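You operate a simulated robot arm through the tools that you are given. There is no shell and no other tool. Be economical: measure what you need, move in short steps, check, and stop when the job is done.

You run a simulated robot arm. Do the job below in one go: nothing can be reset, and whatever is moved stays where it is left.

TASK
Test the black-foot cup with the grey block.
Fine: in the low unit: cup on the white seat, cover shut, block in the round holder, push start once and wait for the result; touch no other control.

It is judged by the outcome, as a careful person would: the job done as asked, and still so three seconds after it is handed in. It fails if anything else is knocked over, pushed out of place, dropped, spilled or broken. A push-on lid holds only when it is set on centred and level and pressed home; a screw cap is set on level and turned clockwise until tight.

THE ROBOT
A 7-joint arm with a two-finger parallel gripper, fixed in place. Base frame: the origin is at the foot of the arm, x ahead of it, y to its left, z up; the work surface is at about z = 90.4. Units: cm, degrees, N and s.
With the tool pointing down near the work surface it reaches from about 34 to 78 cm from the base axis. Its first joint turns from -166.0 to 166.0 degrees. Payload 3.91 kg.
Tool frame: the origin (TCP) lies between the finger pads and is the grasp point; the fingertips stand 3 cm ahead of it; z points along the fingers, y is the line along which they close. The gripper opens to 11 cm. The fingers are 2 cm wide and 1 cm thick; the gripper's body (4.8 by 11.2 cm) begins 5.5 cm behind the TCP.
Orientation is that of the tool frame in the base frame, as a unit quaternion [x, y, z, w]. With the fingers straight down and closing along the base's y, the tool's x points along the base's -x, its y along +y and its z along -z.

THE INTERFACE
- The arm moves only by the tool jog_arm. Its argument "rows" is a list of rows, each a list of 3 entries, a list of its own where there are three numbers: the shift along the base's x, y, z in units of 25 mm (1.0 is 25 mm), then the turn, a rotation vector about the base's x, y, z in units of 4 degrees (1.0 is 4 degrees), then the opening, from 0 (shut) to 1 (fully open). In form: [[[x, y, z], [wx, wy, wz], jaw], ...]. A call has 1 to 20 rows; each row shifts and turns the commanded pose from where the row before left it. A call with a number of a shift or a turn outside -1 to 1 is refused whole. A row lasts 0.2 s, in which the tool goes at most 5 cm and 8.6 degrees; a call with a longer step from one row to the next is refused whole, and so is a gripper value outside its range. Where a pose cannot be reached the arm comes as near as it can. A force on the tool above 90 N (or 10 N above the force at the start of the call, whichever is more), or a blocked arm, ends the call early, and 0.2 s more pass. The fingers move at their own pace (about 15.3 cm/s each) and stop on an object; they squeeze with about 26 N. The grip force told is the motor's: it shows also when the fingers shut on nothing. Time passes only in rows, and 0.2 s behind the last, so rows that do not move let the fingers close. It gives the time, the measured TCP pose, the force on the tool (base axes), the opening and the grip force at its end, in the units of the frame above (readings bear some noise).
- Cameras (640 x 400 px; columns grow to the right, rows downward): "scene" is fixed at [21.86, -50.01, 177.22]; the picture's right is [0.53, 0.85, 0.00], its down [0.82, -0.51, -0.26] and it looks along [-0.22, 0.13, -0.97] (base axes); focal length 260 px, centre (320, 200). "wrist" rides on the gripper at [7.7, 0.7, -11.4] in the tool frame; the picture's right is [-0.09, 1.00, 0.00], its down [-0.80, -0.07, -0.59] and it looks along [-0.59, -0.05, 0.80] (tool axes); focal length 270 px, centre (320, 200). There is no depth. A picture from a camera that has moved, and an enlarged one, comes with that camera's place and axes in the base frame and with its lens.
- get_image(camera): a new picture of that camera. No time passes.
- lift_body(by): slides the trunk up (or, below 0, down) by that many cm; the arm rides with it, the base frame stays. It gives what a move gives, with no picture.
- enlarge(camera, box): a new picture of the part [left, top, right, bottom] of that camera's present view, enlarged. No time passes.
- finish_job(): hands the job in; it is judged then, once.

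Go step by step. Nothing tells you positions but the pictures and the camera data: compare them with the known pose of the tool, close in by small moves and look again before you grip or let go. The budget is 120 turns and 84 pictures, counting those below and the enlarged ones. Unless the task says otherwise, let go and move clear before handing in, and close with one line.

The tools are called after "Emit:" as a command line: name --argument value ..., lists and objects as JSON in quotes. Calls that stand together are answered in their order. jog_arm: Moves the arm, as the interface text tells. Its arguments: {"type":"object","properties":{"rows":{"type":"array"}},"required":["rows"]} The other tools are called the same way: lift_body (by) slides the trunk up or down; get_image (camera) takes a picture; enlarge (camera, box) takes an enlarged picture of a part of a camera's view; finish_job () hands the job in.

At the start:

```text
clock: 0.0
eef_pos: [15.13, -30.1, 140.81]
ee_rot: [0.0, 1.0, 0.0, 0.001]
contact_force: [-0.1, -0.6, -0.3]
grip_width: 10.99
grasp_force: 0.1
trunk travel left (down, up): [-57.5, 3.5]
```

scene: 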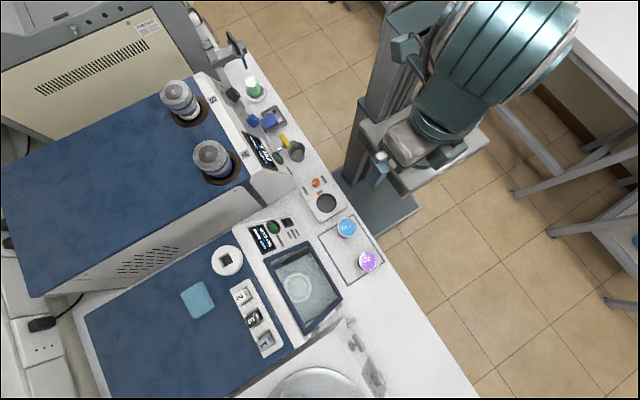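
wrist: 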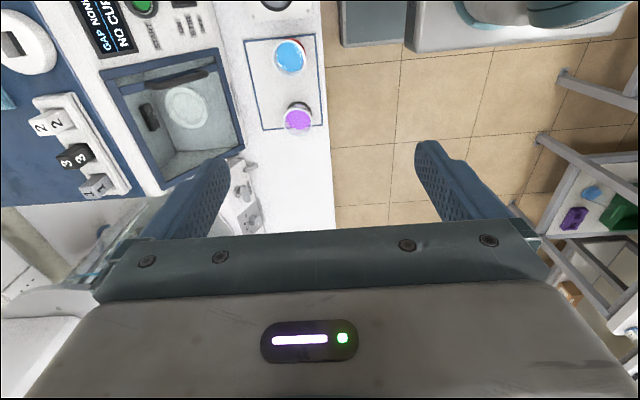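

I see a low unit with a windowed chamber, a screen, a tray with two cups (blue-top and purple-top), and numbered blocks. I'll enlarge these to identify the parts.

Emit:
enlarge --camera "scene" --box '[220, 200, 400, 312]'

Emit:
enlarge --camera "scene" --box '[170, 230, 350, 342]'

Emit:
enlarge --camera "scene" --box '[200, 60, 360, 220]'

Emit:
enlarge --camera "wrist" --box '[0, 0, 340, 212]'

```text
3.56 times, centred on (310, 256) of scene
camera zoom: at [21.86, -50.01, 177.22], right [0.53, 0.85, 0.0], down [0.82, -0.51, -0.26], along [-0.22, 0.13, -0.97], focal length 924 px, centre (356, 1)
```

zoom: 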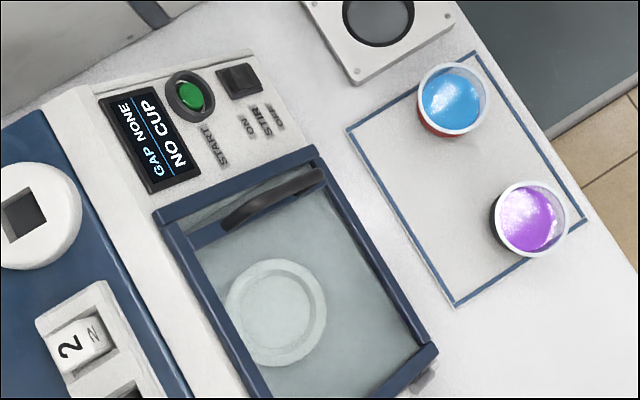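

```text
3.56 times, centred on (260, 286) of scene
camera zoom: at [21.86, -50.01, 177.22], right [0.53, 0.85, 0.0], down [0.82, -0.51, -0.26], along [-0.22, 0.13, -0.97], focal length 924 px, centre (533, -106)
```

zoom: 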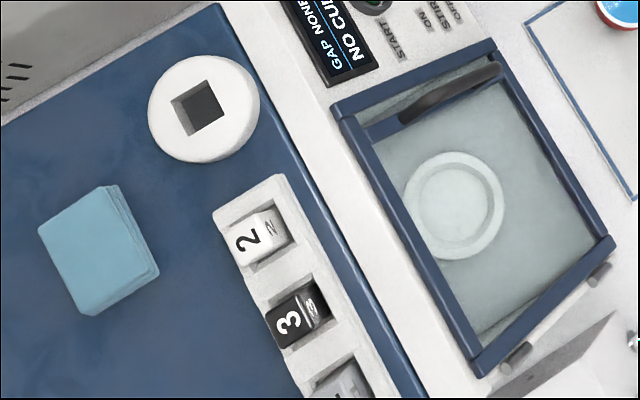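

```text
2.50 times, centred on (280, 140) of scene
camera zoom: at [21.86, -50.01, 177.22], right [0.53, 0.85, 0.0], down [0.82, -0.51, -0.26], along [-0.22, 0.13, -0.97], focal length 650 px, centre (420, 350)
```

zoom: 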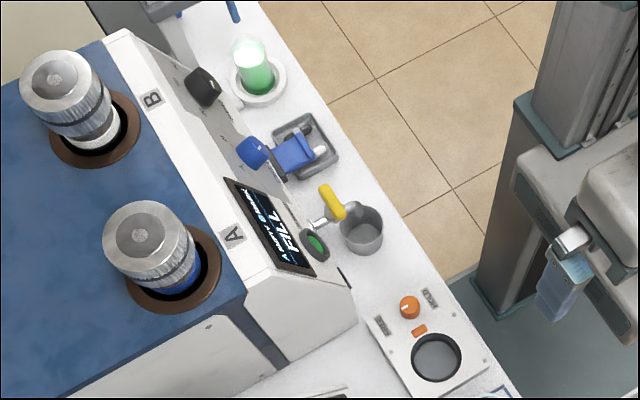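

```text
1.88 times, centred on (170, 106) of wrist
camera zoom: at [7.53, -29.44, 152.33], right [0.09, 1.0, 0.0], down [0.8, -0.07, 0.59], along [0.59, -0.05, -0.8], focal length 509 px, centre (602, 377)
```

zoom: 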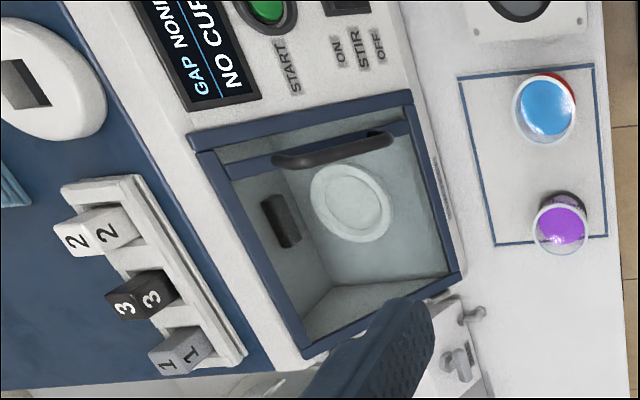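

The black-foot cup is the purple one, about (27.8, -36.5). The grey block is "1", and the round holder is the white cylinder with a square hole. The cover has its handle on the -x side and its hinge on the +x side, so I'll move over the unit for a closer look.

Emit:
jog_arm --rows '[[[0.2, -0.72, -1], [0, 0, 0], 1], [[0.2, -0.72, -1], [0, 0, 0], 1], [[0.2, -0.72, -1], [0, 0, 0], 1], [[0.2, -0.72, -1], [0, 0, 0], 1], [[0.2, -0.72, -1], [0, 0, 0], 1], [[0.2, -0.72, -1], [0, 0, 0], 1], [[0.2, -0.72, -1], [0, 0, 0], 1], [[0.2, -0.72, -1], [0, 0, 0], 1]]'

Emit:
get_image --camera "wrist"

Emit:
get_image --camera "scene"

```text
clock: 1.8
eef_pos: [19.48, -44.58, 121.01]
ee_rot: [0.0, 1.0, -0.001, 0.001]
contact_force: [-0.3, -0.9, 0.1]
grip_width: 10.98
grasp_force: 0.2
trunk travel left (down, up): [-57.5, 3.5]
```

```text
77 pictures are left
camera wrist: at [11.83, -43.87, 132.27], right [0.09, 1.0, 0.0], down [0.8, -0.07, 0.59], along [0.59, -0.05, -0.8], focal length 270 px, centre (320, 200)
```

wrist: 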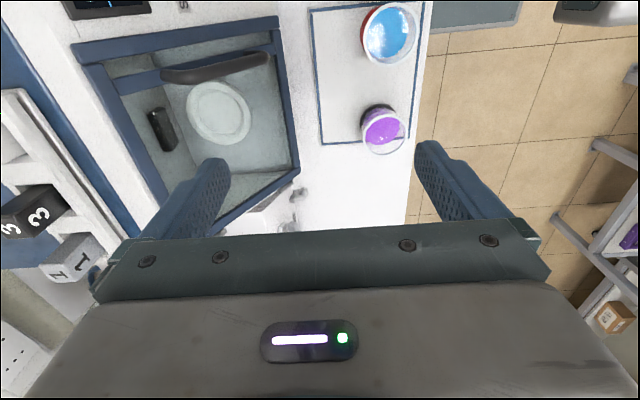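

```text
76 pictures are left
```

scene: 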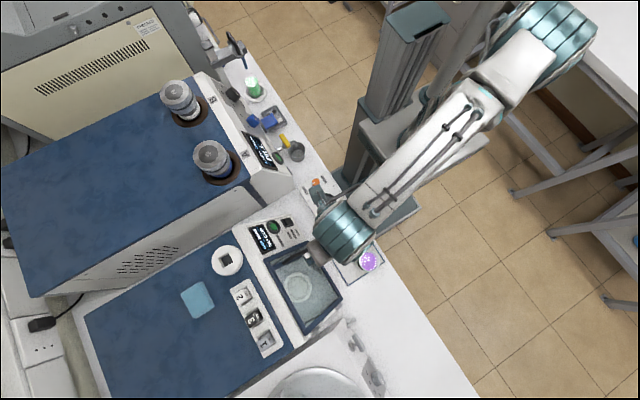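

The gripper is hovering safely at z 121. I'll move closer over the chamber to measure the cover and handle.

Emit:
jog_arm --rows '[[[0, -0.8, -0.6], [0, 0, 0], 1], [[0, -0.8, -0.6], [0, 0, 0], 1], [[0, -0.8, -0.6], [0, 0, 0], 1], [[0, -0.8, -0.6], [0, 0, 0], 1], [[0, -0.8, -0.6], [0, 0, 0], 1], [[0, 0, 0], [0, 0, 0], 1]]'

Emit:
get_image --camera "wrist"

```text
clock: 3.2
eef_pos: [19.25, -54.07, 114.09]
ee_rot: [-0.001, 1.0, -0.005, 0.002]
contact_force: [1.8, 18.1, 36.8]
grip_width: 10.07
grasp_force: 0.0
trunk travel left (down, up): [-57.5, 3.5]
```

```text
75 pictures are left
camera wrist: at [11.59, -53.28, 125.43], right [0.09, 1.0, -0.01], down [0.8, -0.06, 0.6], along [0.59, -0.06, -0.8], focal length 270 px, centre (320, 200)
```

wrist: 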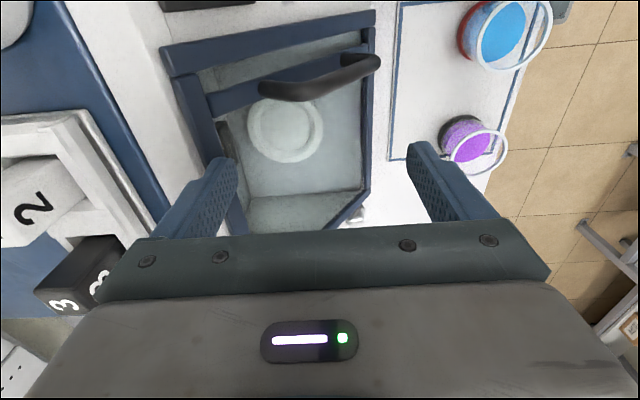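

The left finger touched something tall on the -y side, with 37 N pushing up. I'll back off straight up and towards +y, then check for damage.

Emit:
jog_arm --rows '[[[0, 0.3, 0.8], [0, 0, 0], 1], [[0, 0.3, 0.8], [0, 0, 0], 1], [[0, 0.3, 0.8], [0, 0, 0], 1]]'

Emit:
get_image --camera "wrist"

Emit:
enlarge --camera "scene" --box '[170, 210, 390, 370]'

```text
clock: 4.0
eef_pos: [19.12, -52.31, 119.36]
ee_rot: [0.0, 1.0, 0.0, 0.0]
contact_force: [0.2, 0.5, 0.3]
grip_width: 11.01
grasp_force: 0.0
trunk travel left (down, up): [-57.5, 3.5]
```

```text
74 pictures are left
camera wrist: at [11.51, -51.69, 130.81], right [0.09, 1.0, 0.0], down [0.8, -0.07, 0.59], along [0.59, -0.05, -0.8], focal length 270 px, centre (320, 200)
```

wrist: 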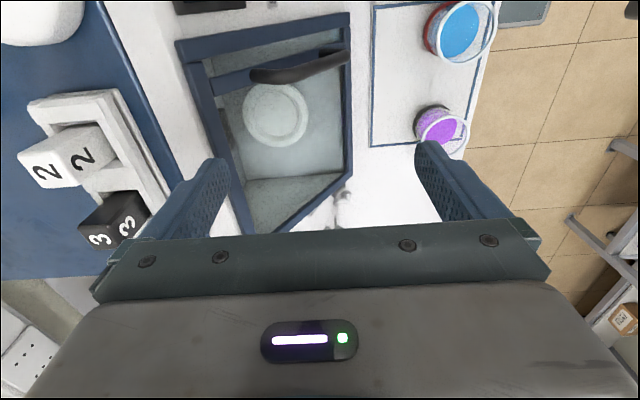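

```text
2.50 times, centred on (280, 290) of scene
camera zoom: at [21.86, -50.01, 177.22], right [0.53, 0.85, 0.0], down [0.82, -0.51, -0.26], along [-0.22, 0.13, -0.97], focal length 650 px, centre (420, -25)
```

zoom: 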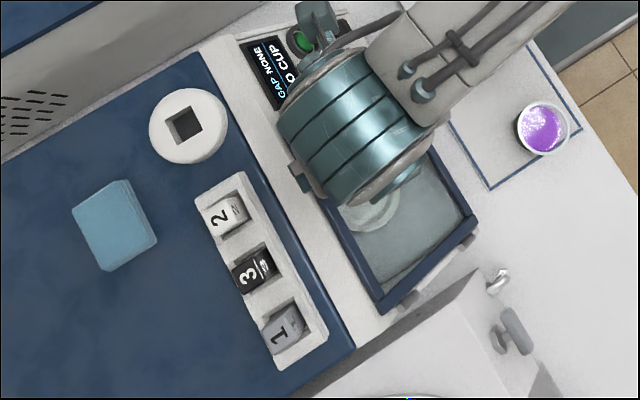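

The block tops are at about z 117 and the blue deck at about z 110. The cover seems to lie on a slope, low at the +y side and high at the -y side. I'll turn the tool to look towards -y for a proper view of the unit's front.

Emit:
jog_arm --rows '[[[0, 0.2, 0], [0, 0, -1], 1], [[0, 0.2, 0], [0, 0, -1], 1], [[0, 0.2, 0], [0, 0, -1], 1], [[0, 0.2, 0], [0, 0, -1], 1], [[0, 0.2, 0], [0, 0, -1], 1], [[0, 0.2, 0], [0, 0, -1], 1], [[0, 0.2, 0], [0, 0, -1], 1], [[0, 0.2, 0], [0, 0, -1], 1], [[0, 0.2, 0], [0, 0, -1], 1], [[0, 0.2, 0], [0, 0, -1], 1], [[0, 0.2, 0], [0, 0, -1], 1], [[0, 0.2, 0], [0, 0, -1], 1], [[0, 0.2, 0], [0, 0, -1], 1], [[0, 0.2, 0], [0, 0, -1], 1], [[0, 0.2, 0], [0, 0, -1], 1], [[0, 0.2, 0], [0, 0, -1], 1], [[0, 0.2, 0], [0, 0, -1], 1], [[0, 0.2, 0], [0, 0, -1], 1], [[0, 0.2, 0], [0, 0, -1], 1], [[0, 0.2, 0], [0, 0, -1], 1]]'

Emit:
jog_arm --rows '[[[0, 0.2, -0.5], [0, 0, -1], 1], [[0, 0.2, -0.5], [0, 0, -1], 1], [[0, 0, -0.5], [0, 0, -0.5], 1], [[0, 0, -0.5], [0, 0, 0], 1]]'

Emit:
get_image --camera "wrist"

Emit:
get_image --camera "scene"

```text
clock: 8.2
eef_pos: [19.11, -42.14, 119.37]
ee_rot: [0.642, 0.767, 0.0, 0.001]
contact_force: [-0.4, -0.7, -0.6]
grip_width: 11.02
grasp_force: 0.2
trunk travel left (down, up): [-57.5, 3.5]
```

```text
clock: 9.2
eef_pos: [19.11, -41.14, 114.28]
ee_rot: [0.707, 0.707, 0.0, 0.001]
contact_force: [-0.3, -0.7, 0.1]
grip_width: 10.99
grasp_force: 0.1
trunk travel left (down, up): [-57.5, 3.5]
```

```text
72 pictures are left
camera wrist: at [19.97, -33.48, 125.75], right [1.0, -0.09, 0.0], down [-0.07, -0.8, 0.59], along [-0.05, -0.59, -0.8], focal length 270 px, centre (320, 200)
```

wrist: 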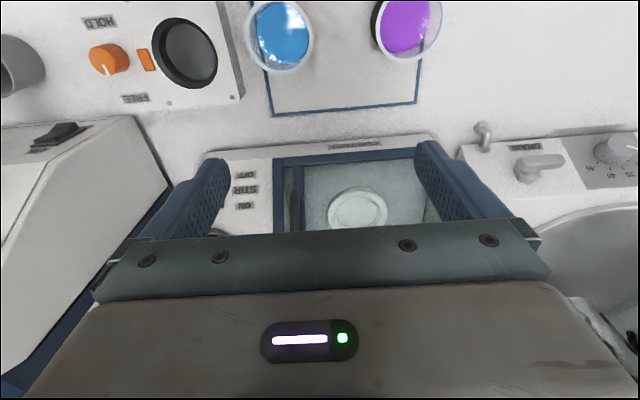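

```text
71 pictures are left
```

scene: 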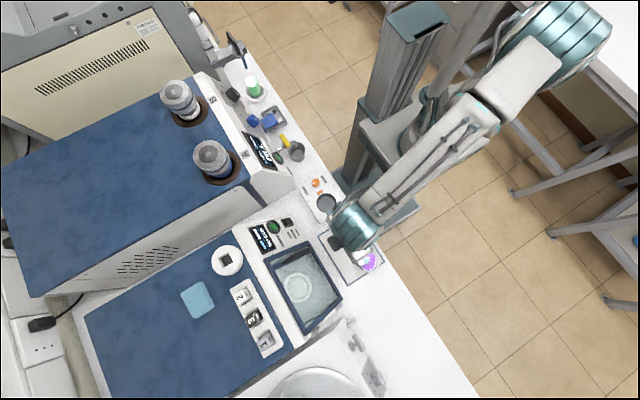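

The fingers hide the chamber from here. I'll raise a little and move over the unit to look at it from above and the front.

Emit:
jog_arm --rows '[[[0, -0.4, 1], [0, 0, 0], 1], [[0, -0.7, 1], [0, 0, 0], 1], [[0, -0.7, 0.8], [0, 0, 0], 1], [[0, -0.7, 0], [0, 0, 0], 1], [[0, -0.7, 0], [0, 0, 0], 1], [[0, -0.7, 0], [0, 0, 0], 1], [[0, 0, 0], [0, 0, 0], 1]]'

Emit:
get_image --camera "wrist"

```text
clock: 10.8
eef_pos: [19.41, -50.87, 121.39]
ee_rot: [0.707, 0.707, 0.0, 0.0]
contact_force: [0.1, -0.4, -0.1]
grip_width: 11.0
grasp_force: 0.1
trunk travel left (down, up): [-57.5, 3.5]
```

```text
70 pictures are left
camera wrist: at [20.07, -43.23, 132.93], right [1.0, -0.09, 0.0], down [-0.07, -0.8, 0.59], along [-0.05, -0.59, -0.8], focal length 270 px, centre (320, 200)
```

wrist: 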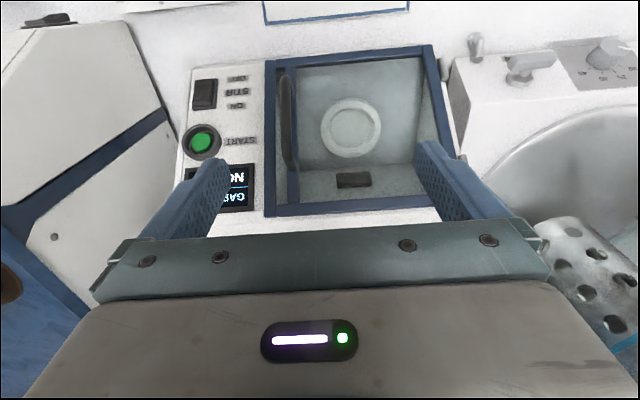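

Now it is clear: the cover is a window on a roughly 55° slope facing +y. Its handle bar is along the -x edge and its hinges along the +x edge, so it opens like a book. I'll zoom in.

Emit:
enlarge --camera "wrist" --box '[180, 30, 480, 218]'

```text
2.13 times, centred on (330, 124) of wrist
camera zoom: at [20.07, -43.23, 132.93], right [1.0, -0.09, 0.0], down [-0.07, -0.8, 0.59], along [-0.05, -0.59, -0.8], focal length 575 px, centre (299, 362)
```

zoom: 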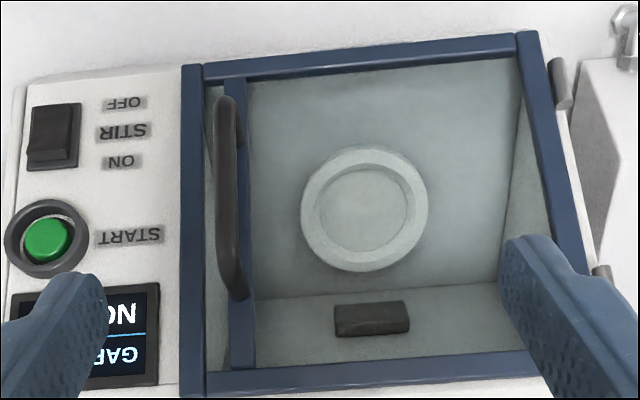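

The handle bar runs along the slope, roughly centred at (15.2, -54, 103), with the door plane about 2.4 cm behind it. I'll yaw 180° so the camera rides above the hand when it tilts towards the window, working clear and high.

Emit:
jog_arm --rows '[[[0, 0.3, 0.2], [0, 0, 1], 1], [[0, 0.3, 0.2], [0, 0, 1], 1], [[0, 0.3, 0.2], [0, 0, 1], 1], [[0, 0.3, 0], [0, 0, 1], 1], [[0, 0.3, 0], [0, 0, 1], 1], [[0, 0.3, 0], [0, 0, 1], 1], [[0, 0.3, 0], [0, 0, 1], 1], [[0, 0, 0], [0, 0, 1], 1], [[0, 0, 0], [0, 0, 1], 1], [[0, 0, 0], [0, 0, 1], 1], [[0, 0, 0], [0, 0, 1], 1], [[0, 0, 0], [0, 0, 1], 1], [[0, 0, 0], [0, 0, 1], 1], [[0, 0, 0], [0, 0, 1], 1], [[0, 0, 0], [0, 0, 1], 1], [[0, 0, 0], [0, 0, 1], 1], [[0, 0, 0], [0, 0, 1], 1], [[0, 0, 0], [0, 0, 1], 1], [[0, 0, 0], [0, 0, 1], 1], [[0, 0, 0], [0, 0, 1], 1]]'

Emit:
jog_arm --rows '[[[0, 0, 0], [0, 0, 1], 1], [[0, 0, 0], [0, 0, 1], 1], [[0, 0, 0], [0, 0, 1], 1], [[0, 0, 0], [0, 0, 1], 1], [[0, 0, 0], [0, 0, 1], 1], [[0, 0, 0], [0, 0, 1], 1], [[0, 0, 0], [0, 0, 1], 1], [[0, 0, 0], [0, 0, 1], 1], [[0, 0, 0], [0, 0, 1], 1], [[0, 0, 0], [0, 0, 1], 1], [[0, 0, 0], [0, 0, 1], 1], [[0, 0, 0], [0, 0, 1], 1], [[0, 0, 0], [0, 0, 1], 1], [[0, 0, 0], [0, 0, 1], 1], [[0, 0, 0], [0, 0, 1], 1], [[0, 0, 0], [0, 0, 1], 1], [[0, 0, 0], [0, 0, 1], 1], [[0, 0, 0], [0, 0, 1], 1], [[0, 0, 0], [0, 0, 1], 1], [[0, 0, 0], [0, 0, 1], 1]]'

Emit:
jog_arm --rows '[[[0, 0, 0], [0, 0, 1], 1], [[0, 0, 0], [0, 0, 1], 1], [[0, 0, 0], [0, 0, 1], 1], [[0, 0, 0], [0, 0, 1], 1], [[0, 0, 0], [0, 0, 1], 1], [[0, 0, 0], [0, 0, 0], 1]]'

Emit:
get_image --camera "scene"

```text
clock: 15.0
eef_pos: [19.19, -45.67, 122.96]
ee_rot: [0.086, 0.996, 0.0, 0.0]
contact_force: [-0.1, 0.6, 0.2]
grip_width: 11.03
grasp_force: 0.1
trunk travel left (down, up): [-57.5, 3.5]
```

```text
clock: 19.2
eef_pos: [19.13, -45.62, 122.88]
ee_rot: [-0.575, 0.818, 0.0, 0.0]
contact_force: [-0.4, -0.3, 0.4]
grip_width: 11.03
grasp_force: 0.0
trunk travel left (down, up): [-57.5, 3.5]
```

```text
clock: 20.6
eef_pos: [19.16, -45.74, 122.87]
ee_rot: [0.708, -0.706, -0.001, 0.0]
contact_force: [0.1, -0.5, -0.3]
grip_width: 11.0
grasp_force: 0.1
trunk travel left (down, up): [-57.5, 3.5]
```

```text
68 pictures are left
```

scene: 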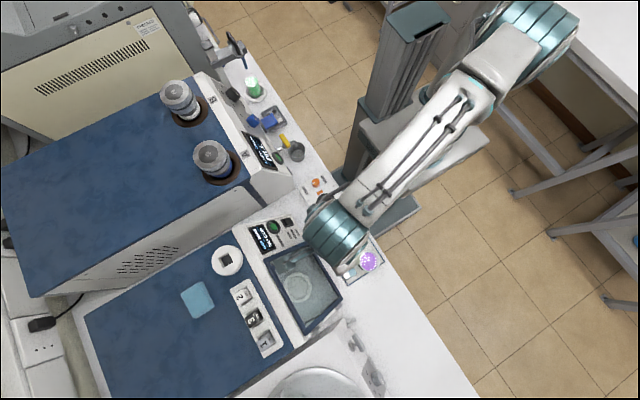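

The yaw is done. Now I'll tilt towards the window and go to a pre-grasp point in front of the handle.

Emit:
jog_arm --rows '[[[-0.12, 0, -0.3], [-1, 0, 0], 0.5], [[-0.12, 0, -0.3], [-1, 0, 0], 0.5], [[-0.12, 0, -0.3], [-1, 0, 0], 0.5], [[-0.12, 0, -0.3], [-1, 0, 0], 0.5], [[-0.12, 0, -0.3], [-1, 0, 0], 0.5], [[-0.12, 0, -0.3], [-1, 0, 0], 0.5], [[-0.12, 0, -0.3], [-1, 0, 0], 0.5], [[-0.12, 0, -0.3], [-1, 0, 0], 0.5], [[-0.12, 0, -0.3], [-1, 0, 0], 0.5], [[-0.12, 0, -0.3], [-1, 0, 0], 0.5], [[-0.12, 0, -0.3], [-1, 0, 0], 0.5], [[-0.12, 0, -0.3], [-1, 0, 0], 0.5], [[-0.12, 0, -0.3], [-1, 0, 0], 0.5], [[0, 0, 0], [0, 0, 0], 0.5]]'

Emit:
get_image --camera "wrist"

Emit:
get_image --camera "scene"

```text
clock: 23.6
eef_pos: [15.13, -45.85, 114.49]
ee_rot: [-0.647, 0.655, -0.266, -0.285]
contact_force: [0.4, 0.7, -0.4]
grip_width: 5.5
grasp_force: 0.0
out of reach, approached as far as the arm can: row 11, 12, 13
trunk travel left (down, up): [-57.5, 3.5]
```

```text
67 pictures are left
camera wrist: at [14.89, -43.04, 127.94], right [-1.0, 0.08, -0.04], down [0.09, 0.98, -0.17], along [0.03, -0.17, -0.99], focal length 270 px, centre (320, 200)
```

wrist: 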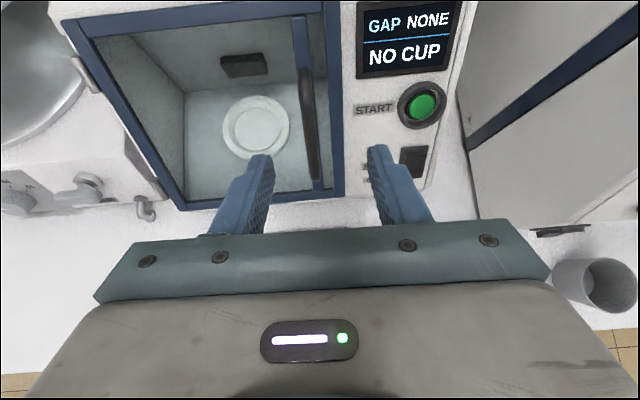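

```text
66 pictures are left
```

scene: 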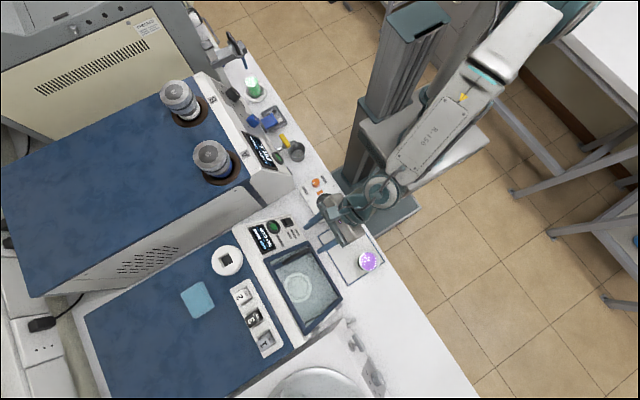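

The tilt stopped at about 46° because the shoulder is high. I'll lower the trunk 10 cm, which puts the TCP at z ≈ 104, still clear of the door. Then I'll re-correct the tilt.

Emit:
lift_body --by -6

Emit:
jog_arm --rows '[[[0, 0.4, 1], [0, 0, 0], 0.5], [[0, 0.4, 1], [0, 0, 0], 0.5], [[0, 0, 1], [0, 0, 0], 0.5], [[0, 0, 0], [0, 0, 0], 0.5]]'

Emit:
lift_body --by -8

Emit:
jog_arm --rows '[[[0, 0, 0.4], [-1, 0, 0], 0.5], [[0, 0, 0.4], [-0.5, 0, 0], 0.5], [[0, 0, 0], [0, 0, 0], 0.5]]'

```text
clock: 24.6
eef_pos: [15.15, -45.96, 108.53]
ee_rot: [-0.647, 0.655, -0.267, -0.286]
contact_force: [0.4, 0.7, -0.5]
grip_width: 5.51
grasp_force: 0.1
trunk travel left (down, up): [-51.5, 9.5]
```

```text
clock: 25.6
eef_pos: [14.98, -44.16, 116.1]
ee_rot: [-0.647, 0.655, -0.266, -0.286]
contact_force: [-0.1, -1.0, 0.9]
grip_width: 5.5
grasp_force: 0.1
trunk travel left (down, up): [-51.5, 9.5]
```

```text
clock: 26.8
eef_pos: [14.95, -43.99, 107.93]
ee_rot: [-0.646, 0.656, -0.266, -0.287]
contact_force: [-0.2, 0.2, -0.6]
grip_width: 5.5
grasp_force: 0.0
trunk travel left (down, up): [-43.5, 17.5]
```

```text
clock: 27.6
eef_pos: [15.03, -43.99, 109.98]
ee_rot: [-0.631, 0.64, -0.301, -0.319]
contact_force: [-0.1, 0.0, 0.5]
grip_width: 5.49
grasp_force: 0.1
trunk travel left (down, up): [-43.5, 17.5]
```

The tool now tilts 52°, normal to the window. I'll check the alignment with the handle.

Emit:
get_image --camera "wrist"

```text
65 pictures are left
camera wrist: at [14.79, -39.71, 123.16], right [-1.0, 0.08, -0.05], down [0.09, 0.96, -0.27], along [0.03, -0.27, -0.96], focal length 270 px, centre (320, 200)
```

wrist: 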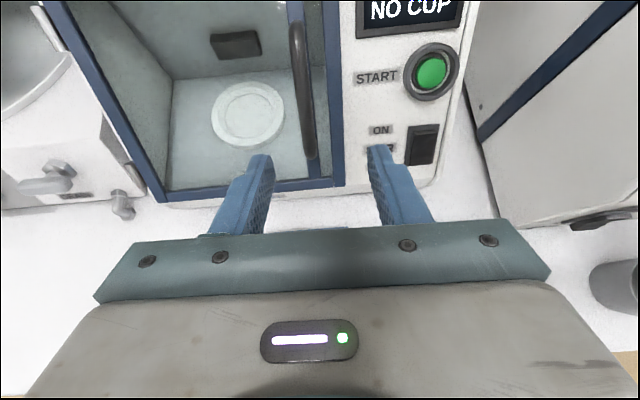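

The handle centre triangulates to about (15.7, -54, 104.7). I'll advance most of the way and look again.

Emit:
jog_arm --rows '[[[0.06, -0.5, -0.28], [0, 0, 0], 0.5], [[0.06, -0.5, -0.28], [0, 0, 0], 0.5], [[0.06, -0.5, -0.28], [0, 0, 0], 0.5], [[0.06, -0.5, -0.28], [0, 0, 0], 0.5], [[0.04, -0.5, -0.28], [0, 0, 0], 0.5], [[0, 0, 0], [0, 0, 0], 0.5]]'

Emit:
get_image --camera "wrist"

```text
clock: 29.0
eef_pos: [15.61, -50.24, 106.58]
ee_rot: [-0.63, 0.641, -0.3, -0.32]
contact_force: [0.0, -0.1, -0.7]
grip_width: 5.5
grasp_force: 0.0
trunk travel left (down, up): [-43.5, 17.5]
```

```text
64 pictures are left
camera wrist: at [15.36, -45.98, 119.68], right [-1.0, 0.08, -0.05], down [0.09, 0.96, -0.27], along [0.03, -0.27, -0.96], focal length 270 px, centre (320, 200)
```

wrist: 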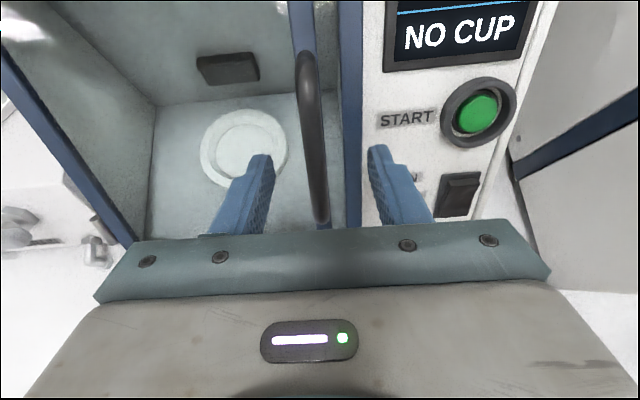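

The bar is between the fingers, about 1.3 cm beyond the tips. I'll advance 2.6 cm and close.

Emit:
jog_arm --rows '[[[0.06, -0.4, -0.32], [0, 0, 0], 0.5], [[0.06, -0.4, -0.32], [0, 0, 0], 0.5], [[0, 0, 0], [0, 0, 0], 0.5]]'

Emit:
get_image --camera "wrist"

```text
clock: 29.8
eef_pos: [15.94, -51.78, 105.01]
ee_rot: [-0.63, 0.639, -0.303, -0.319]
contact_force: [-2.1, 31.9, 19.4]
grip_width: 5.31
grasp_force: 0.0
trunk travel left (down, up): [-43.5, 17.5]
```

```text
63 pictures are left
camera wrist: at [15.64, -47.4, 118.27], right [-1.0, 0.08, -0.05], down [0.09, 0.96, -0.27], along [0.03, -0.28, -0.96], focal length 270 px, centre (320, 200)
```

wrist: 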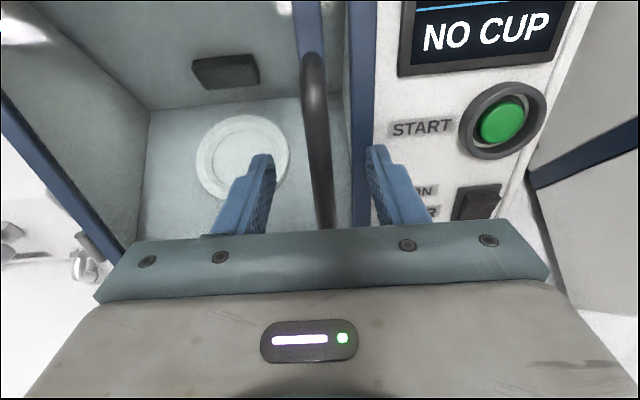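

The tips are touching the window, so the bar is between the fingers. I'll back off 0.5 cm and close on it.

Emit:
jog_arm --rows '[[[0, 0.25, 0.2], [0, 0, 0], 0.5], [[0, 0, 0], [0, 0, 0], 0.2], [[0, 0, 0], [0, 0, 0], 0], [[0, 0, 0], [0, 0, 0], 0], [[0, 0, 0], [0, 0, 0], 0]]'

Emit:
get_image --camera "wrist"

```text
clock: 31.0
eef_pos: [15.79, -51.66, 105.29]
ee_rot: [-0.63, 0.641, -0.3, -0.32]
contact_force: [-7.4, 1.2, -1.8]
grip_width: 1.04
grasp_force: 45.5
trunk travel left (down, up): [-43.5, 17.5]
```

```text
62 pictures are left
camera wrist: at [15.54, -47.33, 118.44], right [-1.0, 0.08, -0.05], down [0.09, 0.96, -0.27], along [0.03, -0.27, -0.96], focal length 270 px, centre (320, 200)
```

wrist: 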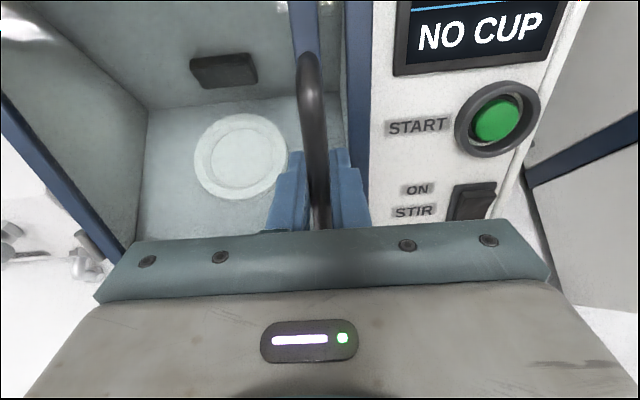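

The handle is gripped. I'll swing the door along its arc about the +x hinge, starting with 12° to test.

Emit:
jog_arm --rows '[[[0.1, 0.379, 0.295], [0, 0.615, -0.79], 0], [[0.134, 0.373, 0.29], [0, 0.615, -0.79], 0], [[0.166, 0.364, 0.284], [0, 0.615, -0.79], 0], [[0, 0, 0], [0, 0, 0], 0]]'

Emit:
get_image --camera "wrist"

Emit:
enlarge --camera "scene" --box '[220, 200, 400, 340]'

```text
clock: 32.0
eef_pos: [16.88, -48.76, 107.43]
ee_rot: [-0.593, 0.669, -0.232, -0.384]
contact_force: [-9.4, 10.6, -10.2]
grip_width: 1.06
grasp_force: 45.0
trunk travel left (down, up): [-43.5, 17.5]
```

```text
61 pictures are left
camera wrist: at [18.98, -44.69, 120.44], right [-0.97, 0.24, 0.08], down [0.21, 0.93, -0.29], along [-0.14, -0.26, -0.96], focal length 270 px, centre (320, 200)
```

wrist: 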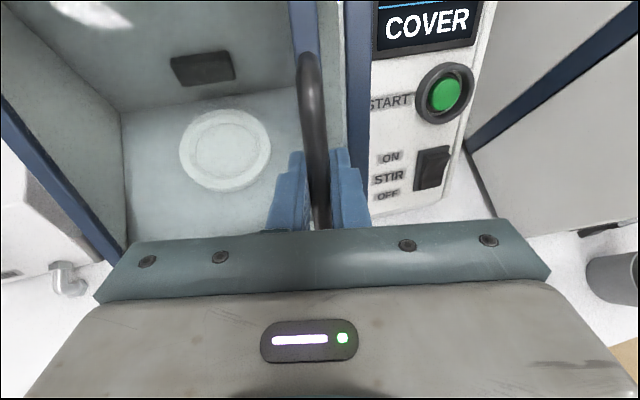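

```text
2.86 times, centred on (310, 270) of scene
camera zoom: at [21.86, -50.01, 177.22], right [0.53, 0.85, 0.0], down [0.82, -0.51, -0.26], along [-0.22, 0.13, -0.97], focal length 742 px, centre (349, 0)
```

zoom: 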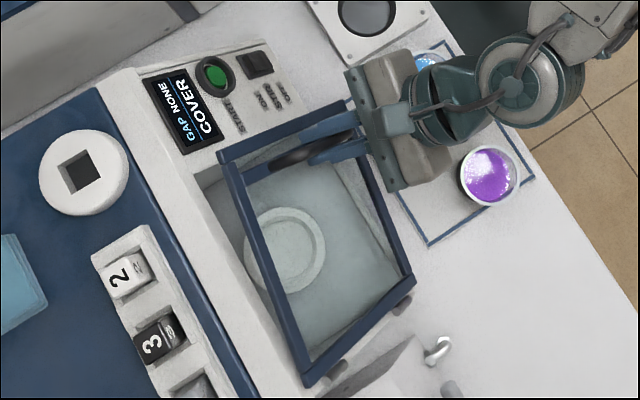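

The cover opens and the display reads COVER. I'll keep going along the arc.

Emit:
jog_arm --rows '[[[0.198, 0.368, 0.256], [0, 0.57, -0.82], 0], [[0.229, 0.355, 0.247], [0, 0.57, -0.82], 0], [[0.259, 0.342, 0.238], [0, 0.57, -0.82], 0], [[0.287, 0.326, 0.226], [0, 0.57, -0.82], 0], [[0, 0, 0], [0, 0, 0], 0]]'

Emit:
jog_arm --rows '[[[0.314, 0.308, 0.214], [0, 0.57, -0.82], 0], [[0.339, 0.29, 0.202], [0, 0.57, -0.82], 0], [[0.363, 0.27, 0.188], [0, 0.57, -0.82], 0], [[0.386, 0.248, 0.173], [0, 0.57, -0.82], 0], [[0, 0, 0], [0, 0, 0], 0]]'

Emit:
enlarge --camera "scene" --box '[220, 180, 420, 340]'

```text
clock: 33.2
eef_pos: [19.6, -45.15, 110.1]
ee_rot: [-0.529, 0.7, -0.139, -0.46]
contact_force: [-11.0, 4.7, 9.1]
grip_width: 1.05
grasp_force: 44.9
trunk travel left (down, up): [-43.5, 17.5]
```

```text
clock: 34.4
eef_pos: [22.88, -42.63, 112.01]
ee_rot: [-0.456, 0.716, -0.045, -0.527]
contact_force: [-5.5, -1.5, 17.8]
grip_width: 1.07
grasp_force: 45.2
trunk travel left (down, up): [-43.5, 17.5]
```

```text
2.50 times, centred on (320, 260) of scene
camera zoom: at [21.86, -50.01, 177.22], right [0.53, 0.85, 0.0], down [0.82, -0.51, -0.26], along [-0.22, 0.13, -0.97], focal length 650 px, centre (320, 50)
```

zoom: 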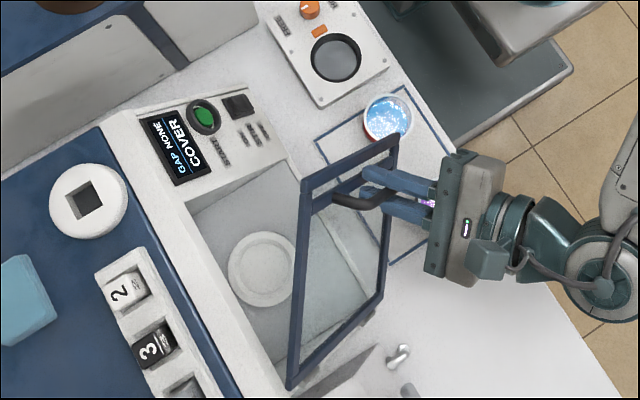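

It is opening smoothly, now at about 44°. I'll continue.

Emit:
jog_arm --rows '[[[0.406, 0.217, 0.185], [0, 0.6, -0.8], 0], [[0.424, 0.194, 0.161], [0, 0.6, -0.8], 0], [[0.44, 0.171, 0.138], [0, 0.6, -0.8], 0], [[0.454, 0.146, 0.114], [0, 0.6, -0.8], 0], [[0, 0, 0], [0, 0, 0], 0]]'

Emit:
jog_arm --rows '[[[0.466, 0.121, 0.094], [0, 0.6, -0.8], 0], [[0.476, 0.095, 0.074], [0, 0.6, -0.8], 0], [[0.482, 0.068, 0.053], [0, 0.6, -0.8], 0], [[0.488, 0.042, 0.033], [0, 0.6, -0.8], 0], [[0, 0, 0], [0, 0, 0], 0]]'

Emit:
enlarge --camera "scene" --box '[220, 180, 460, 360]'

```text
clock: 35.6
eef_pos: [26.93, -40.81, 113.37]
ee_rot: [-0.374, 0.717, 0.054, -0.587]
contact_force: [-1.4, -14.1, 29.2]
grip_width: 1.06
grasp_force: 44.8
trunk travel left (down, up): [-43.5, 17.5]
```

```text
clock: 36.8
eef_pos: [31.76, -39.91, 114.12]
ee_rot: [-0.286, 0.702, 0.15, -0.635]
contact_force: [0.2, -4.0, 37.7]
grip_width: 1.07
grasp_force: 45.3
trunk travel left (down, up): [-43.5, 17.5]
```

```text
2.22 times, centred on (340, 270) of scene
camera zoom: at [21.86, -50.01, 177.22], right [0.53, 0.85, 0.0], down [0.82, -0.51, -0.26], along [-0.22, 0.13, -0.97], focal length 577 px, centre (276, 44)
```

zoom: 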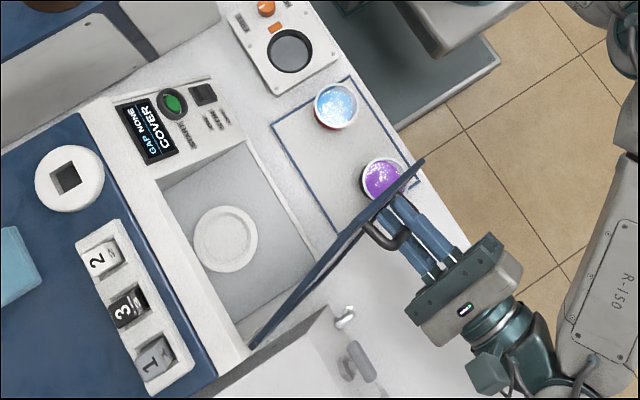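

The door is near 76°, with some upward strain on the tool. I'll bias upward and carry it past 90°.

Emit:
jog_arm --rows '[[[0.0, 0, 0.2], [0, 0, 0], 0], [[0.49, 0.014, 0.08], [0, 0.6, -0.8], 0], [[0.49, -0.013, 0.05], [0, 0.6, -0.8], 0], [[0.487, -0.04, 0.02], [0, 0.6, -0.8], 0], [[0, 0, 0], [0, 0, 0], 0]]'

Emit:
jog_arm --rows '[[[0.483, -0.066, 0], [0, 0.6, -0.8], 0], [[0.476, -0.092, -0.02], [0, 0.6, -0.8], 0], [[0.466, -0.118, -0.04], [0, 0.6, -0.8], 0], [[0, 0, 0], [0, 0, 0], 0]]'

Emit:
enlarge --camera "scene" --box '[220, 180, 460, 360]'

```text
clock: 38.0
eef_pos: [35.83, -40.32, 114.49]
ee_rot: [-0.22, 0.682, 0.222, -0.661]
contact_force: [-3.0, 5.1, -41.9]
grip_width: 1.07
grasp_force: 44.9
trunk travel left (down, up): [-43.5, 17.5]
```

```text
clock: 39.0
eef_pos: [36.45, -40.61, 114.93]
ee_rot: [-0.176, 0.674, 0.264, -0.667]
contact_force: [-2.4, 4.8, -42.5]
grip_width: 1.06
grasp_force: 45.0
out of reach, approached as far as the arm can: row 2, 3
trunk travel left (down, up): [-43.5, 17.5]
```

```text
2.22 times, centred on (340, 270) of scene
camera zoom: at [21.86, -50.01, 177.22], right [0.53, 0.85, 0.0], down [0.82, -0.51, -0.26], along [-0.22, 0.13, -0.97], focal length 577 px, centre (276, 44)
```

zoom: 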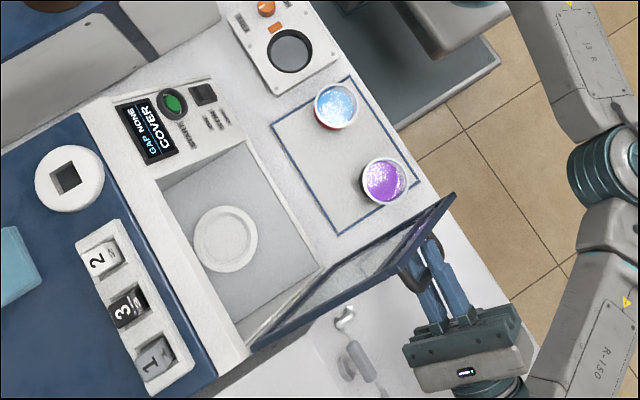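

The door is near 90°. I'll ease the vertical strain and keep pushing towards +x without further rotation.

Emit:
jog_arm --rows '[[[0.2, 0, -0.15], [0, 0, 0], 0], [[0.4, -0.05, -0.1], [0, 0, 0], 0], [[0.4, -0.08, -0.1], [0, 0, 0], 0], [[0, 0, 0], [0, 0, 0], 0]]'

Emit:
enlarge --camera "scene" --box '[220, 180, 460, 360]'

```text
clock: 40.0
eef_pos: [36.42, -40.67, 114.76]
ee_rot: [-0.177, 0.674, 0.263, -0.667]
contact_force: [-3.1, 5.9, -42.7]
grip_width: 1.05
grasp_force: 44.8
out of reach, approached as far as the arm can: row 1, 2, 3
trunk travel left (down, up): [-43.5, 17.5]
```

```text
2.22 times, centred on (340, 270) of scene
camera zoom: at [21.86, -50.01, 177.22], right [0.53, 0.85, 0.0], down [0.82, -0.51, -0.26], along [-0.22, 0.13, -0.97], focal length 577 px, centre (276, 44)
```

zoom: 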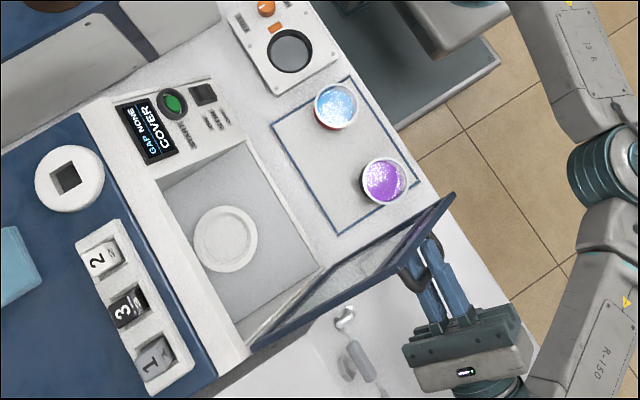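

The reach is limited by orientation. I'll un-rotate the tool while moving +x, letting the bar pivot in the pads.

Emit:
jog_arm --rows '[[[0.2, -0.02, -0.1], [0, -0.6, 0.8], 0], [[0.3, -0.03, -0.1], [0, -0.6, 0.8], 0], [[0.3, -0.04, -0.1], [0, -0.6, 0.8], 0], [[0.3, -0.05, -0.05], [0, -0.6, 0.8], 0], [[0, 0, 0], [0, 0, 0], 0]]'

Emit:
enlarge --camera "scene" --box '[220, 180, 460, 360]'

```text
clock: 41.2
eef_pos: [38.8, -41.03, 114.62]
ee_rot: [-0.27, 0.704, 0.169, -0.635]
contact_force: [-4.2, -24.9, 12.8]
grip_width: 1.05
grasp_force: 45.3
trunk travel left (down, up): [-43.5, 17.5]
```

```text
2.22 times, centred on (340, 270) of scene
camera zoom: at [21.86, -50.01, 177.22], right [0.53, 0.85, 0.0], down [0.82, -0.51, -0.26], along [-0.22, 0.13, -0.97], focal length 577 px, centre (276, 44)
```

zoom: 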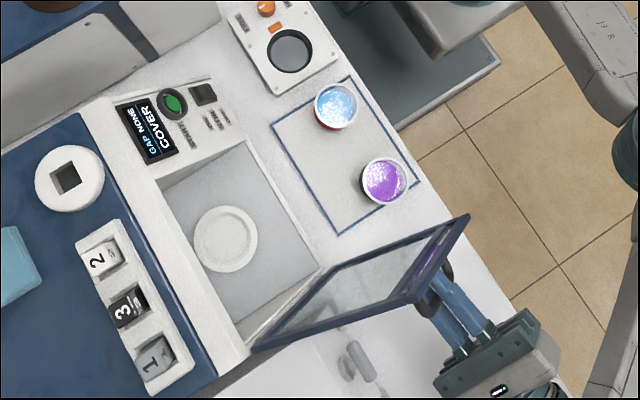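

That works, and the door is now past vertical. I'll push a bit further the same way.

Emit:
jog_arm --rows '[[[0.4, -0.12, -0.05], [0, -0.6, 0.8], 0], [[0.4, -0.14, -0.06], [0, -0.6, 0.8], 0], [[0.4, -0.16, -0.07], [0, -0.3, 0.4], 0], [[0.4, -0.18, -0.09], [0, 0, 0], 0], [[0, 0, 0], [0, 0, 0], 0]]'

Emit:
enlarge --camera "scene" --box '[220, 180, 460, 360]'

```text
clock: 42.4
eef_pos: [42.51, -41.91, 114.02]
ee_rot: [-0.324, 0.718, 0.111, -0.606]
contact_force: [-38.6, 22.1, -2.4]
grip_width: 1.08
grasp_force: 45.4
trunk travel left (down, up): [-43.5, 17.5]
```

```text
2.22 times, centred on (340, 270) of scene
camera zoom: at [21.86, -50.01, 177.22], right [0.53, 0.85, 0.0], down [0.82, -0.51, -0.26], along [-0.22, 0.13, -0.97], focal length 577 px, centre (276, 44)
```

zoom: 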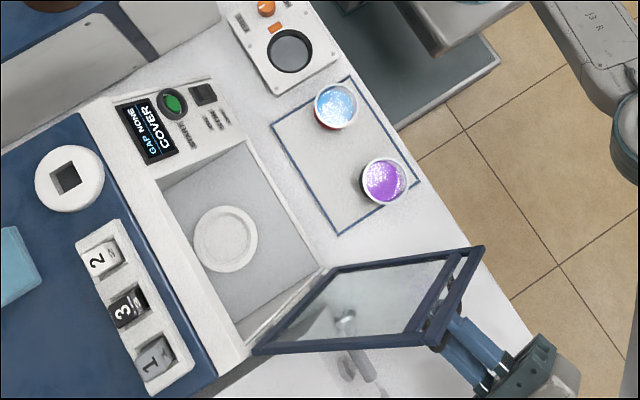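

The door seems to be against its stop, about 110° and past vertical. I'll relax slightly, release and retreat.

Emit:
jog_arm --rows '[[[-0.1, 0.04, 0], [0, 0, 0], 0], [[0, 0, 0], [0, 0, 0], 0.3], [[0, 0, 0], [0, 0, 0], 0.4], [[0.5, 0.12, 0.13], [0, 0, 0], 0.4], [[0.7, 0.17, 0.18], [0, 0, 0], 0.4], [[0.8, 0.2, 0.2], [0, 0, 0], 0.4], [[0, 0, 0], [0, 0, 0], 0.4]]'

Emit:
enlarge --camera "scene" --box '[220, 180, 460, 360]'

```text
clock: 44.0
eef_pos: [44.03, -41.77, 113.95]
ee_rot: [-0.326, 0.716, 0.111, -0.607]
contact_force: [0.3, 0.9, -0.2]
grip_width: 4.4
grasp_force: 0.0
out of reach, approached as far as the arm can: row 5, 6
trunk travel left (down, up): [-43.5, 17.5]
```

```text
2.22 times, centred on (340, 270) of scene
camera zoom: at [21.86, -50.01, 177.22], right [0.53, 0.85, 0.0], down [0.82, -0.51, -0.26], along [-0.22, 0.13, -0.97], focal length 577 px, centre (276, 44)
```

zoom: 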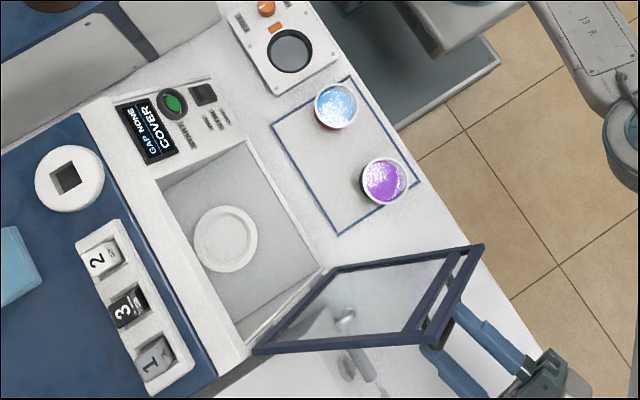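

The door stays open. I'll finish clearing the handle, un-rotating as I withdraw.

Emit:
jog_arm --rows '[[[0.3, 0.1, 0.1], [0, -0.6, 0.8], 0.5], [[0.4, 0.15, 0.12], [0, -0.6, 0.8], 0.5], [[0.4, 0.2, 0.15], [0, -0.6, 0.8], 0.5], [[0.3, 0.3, 0.2], [0, -0.6, 0.8], 0.5], [[0, 0, 0], [0, 0, 0], 0.5]]'

Emit:
enlarge --camera "scene" --box '[220, 180, 460, 360]'

Emit:
get_image --camera "wrist"

```text
clock: 45.2
eef_pos: [47.72, -39.81, 115.23]
ee_rot: [-0.413, 0.723, 0.014, -0.554]
contact_force: [-0.1, -0.2, 0.0]
grip_width: 5.51
grasp_force: 0.1
trunk travel left (down, up): [-43.5, 17.5]
```

```text
2.22 times, centred on (340, 270) of scene
camera zoom: at [21.86, -50.01, 177.22], right [0.53, 0.85, 0.0], down [0.82, -0.51, -0.26], along [-0.22, 0.13, -0.97], focal length 577 px, centre (276, 44)
```

zoom: 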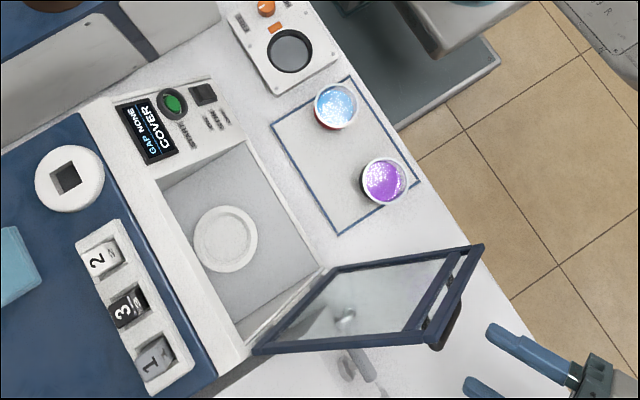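

```text
51 pictures are left
camera wrist: at [56.41, -39.13, 125.99], right [-0.57, 0.71, 0.41], down [0.56, 0.7, -0.44], along [-0.6, -0.02, -0.8], focal length 270 px, centre (320, 200)
```

wrist: 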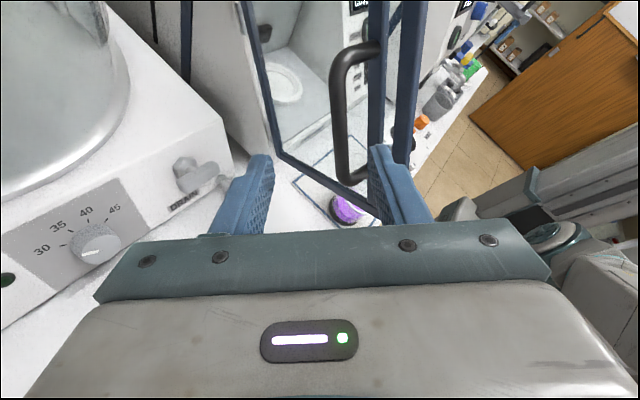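

I'm clear of the handle and the door holds. Next I'll go up and around, undoing the rotation to a 45° tilt facing -y, to a spot above the cup area.

Emit:
jog_arm --rows '[[[0, 0.4, 1], [0, 0, 0], 0.8], [[0, 0.4, 1], [0, 0, 0], 0.8], [[0, 0.4, 1], [0, 0, 0], 0.8], [[0, 0.4, 1], [0, 0, 0], 0.8], [[0, 0.4, 1], [0, 0, 0], 0.8], [[-0.5, 0, 0], [0.096, -0.61, 0.756], 0.8], [[-0.5, 0, 0], [0.096, -0.61, 0.756], 0.8], [[-0.5, 0, 0], [0.096, -0.61, 0.756], 0.8], [[-0.5, 0, 0], [0.096, -0.61, 0.756], 0.8], [[-0.5, 0, 0], [0.096, -0.61, 0.756], 0.8], [[-0.5, 0, 0], [0.096, -0.61, 0.756], 0.8], [[-0.5, 0, 0], [0.096, -0.61, 0.756], 0.8], [[-0.5, 0, 0], [0.096, -0.61, 0.756], 0.8], [[-0.5, 0, 0], [0.096, -0.61, 0.756], 0.8], [[-0.5, 0, 0], [0.096, -0.61, 0.756], 0.8], [[-0.5, 0, 0], [0.096, -0.61, 0.756], 0.8], [[-0.5, 0, 0], [0.096, -0.61, 0.756], 0.8], [[-0.5, 0, 0], [0.096, -0.61, 0.756], 0.8], [[-0.5, 0, 0], [0.096, -0.61, 0.756], 0.8]]'

Emit:
get_image --camera "scene"

Emit:
get_image --camera "wrist"

```text
clock: 49.2
eef_pos: [30.14, -36.66, 123.38]
ee_rot: [-0.652, 0.655, -0.27, -0.271]
contact_force: [0.1, 0.5, -0.3]
grip_width: 8.81
grasp_force: 0.0
out of reach, approached as far as the arm can: row 4, 5
trunk travel left (down, up): [-43.5, 17.5]
```

```text
50 pictures are left
```

scene: 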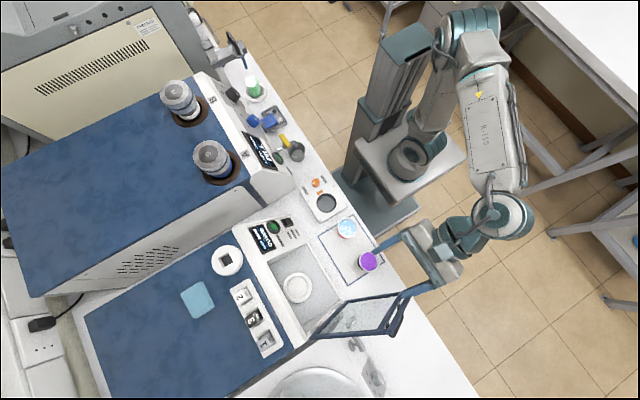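

```text
49 pictures are left
camera wrist: at [29.54, -33.94, 136.91], right [-1.0, 0.07, -0.06], down [0.07, 0.99, -0.15], along [0.05, -0.15, -0.99], focal length 270 px, centre (320, 200)
```

wrist: 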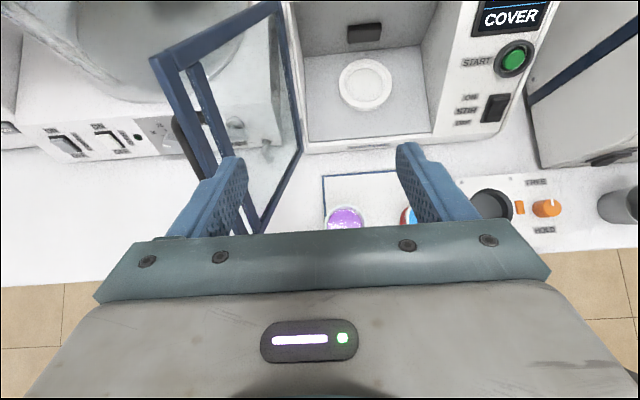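

The orientation is right and the door is clear. The purple cup is near (28, -37). I'll move to a pre-grasp point behind and above it so that I can see it ahead of the fingers.

Emit:
jog_arm --rows '[[[-0.12, 0.75, -0.5], [0, 0, 0], 0.8], [[-0.12, 0.75, -0.5], [0, 0, 0], 0.8], [[-0.12, 0.75, -0.8], [0, 0, 0], 0.8], [[-0.12, 0.75, -0.8], [0, 0, 0], 0.8], [[-0.12, 0.55, -0.8], [0, 0, 0], 0.8], [[-0.12, 0.25, -0.8], [0, 0, 0], 0.8], [[0, 0, -0.8], [0, 0, 0], 0.8], [[0, 0, 0], [0, 0, 0], 0.8]]'

Emit:
get_image --camera "wrist"

```text
clock: 51.0
eef_pos: [28.37, -26.99, 111.09]
ee_rot: [-0.652, 0.655, -0.269, -0.273]
contact_force: [0.4, 0.1, -0.4]
grip_width: 8.81
grasp_force: 0.1
trunk travel left (down, up): [-43.5, 17.5]
```

```text
48 pictures are left
camera wrist: at [27.76, -24.43, 124.56], right [-1.0, 0.07, -0.06], down [0.07, 0.99, -0.15], along [0.05, -0.15, -0.99], focal length 270 px, centre (320, 200)
```

wrist: 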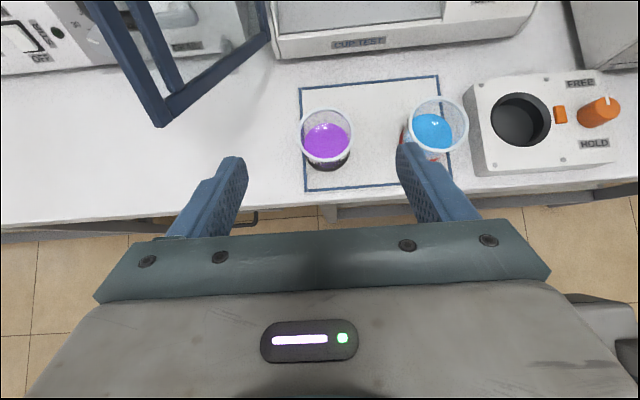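

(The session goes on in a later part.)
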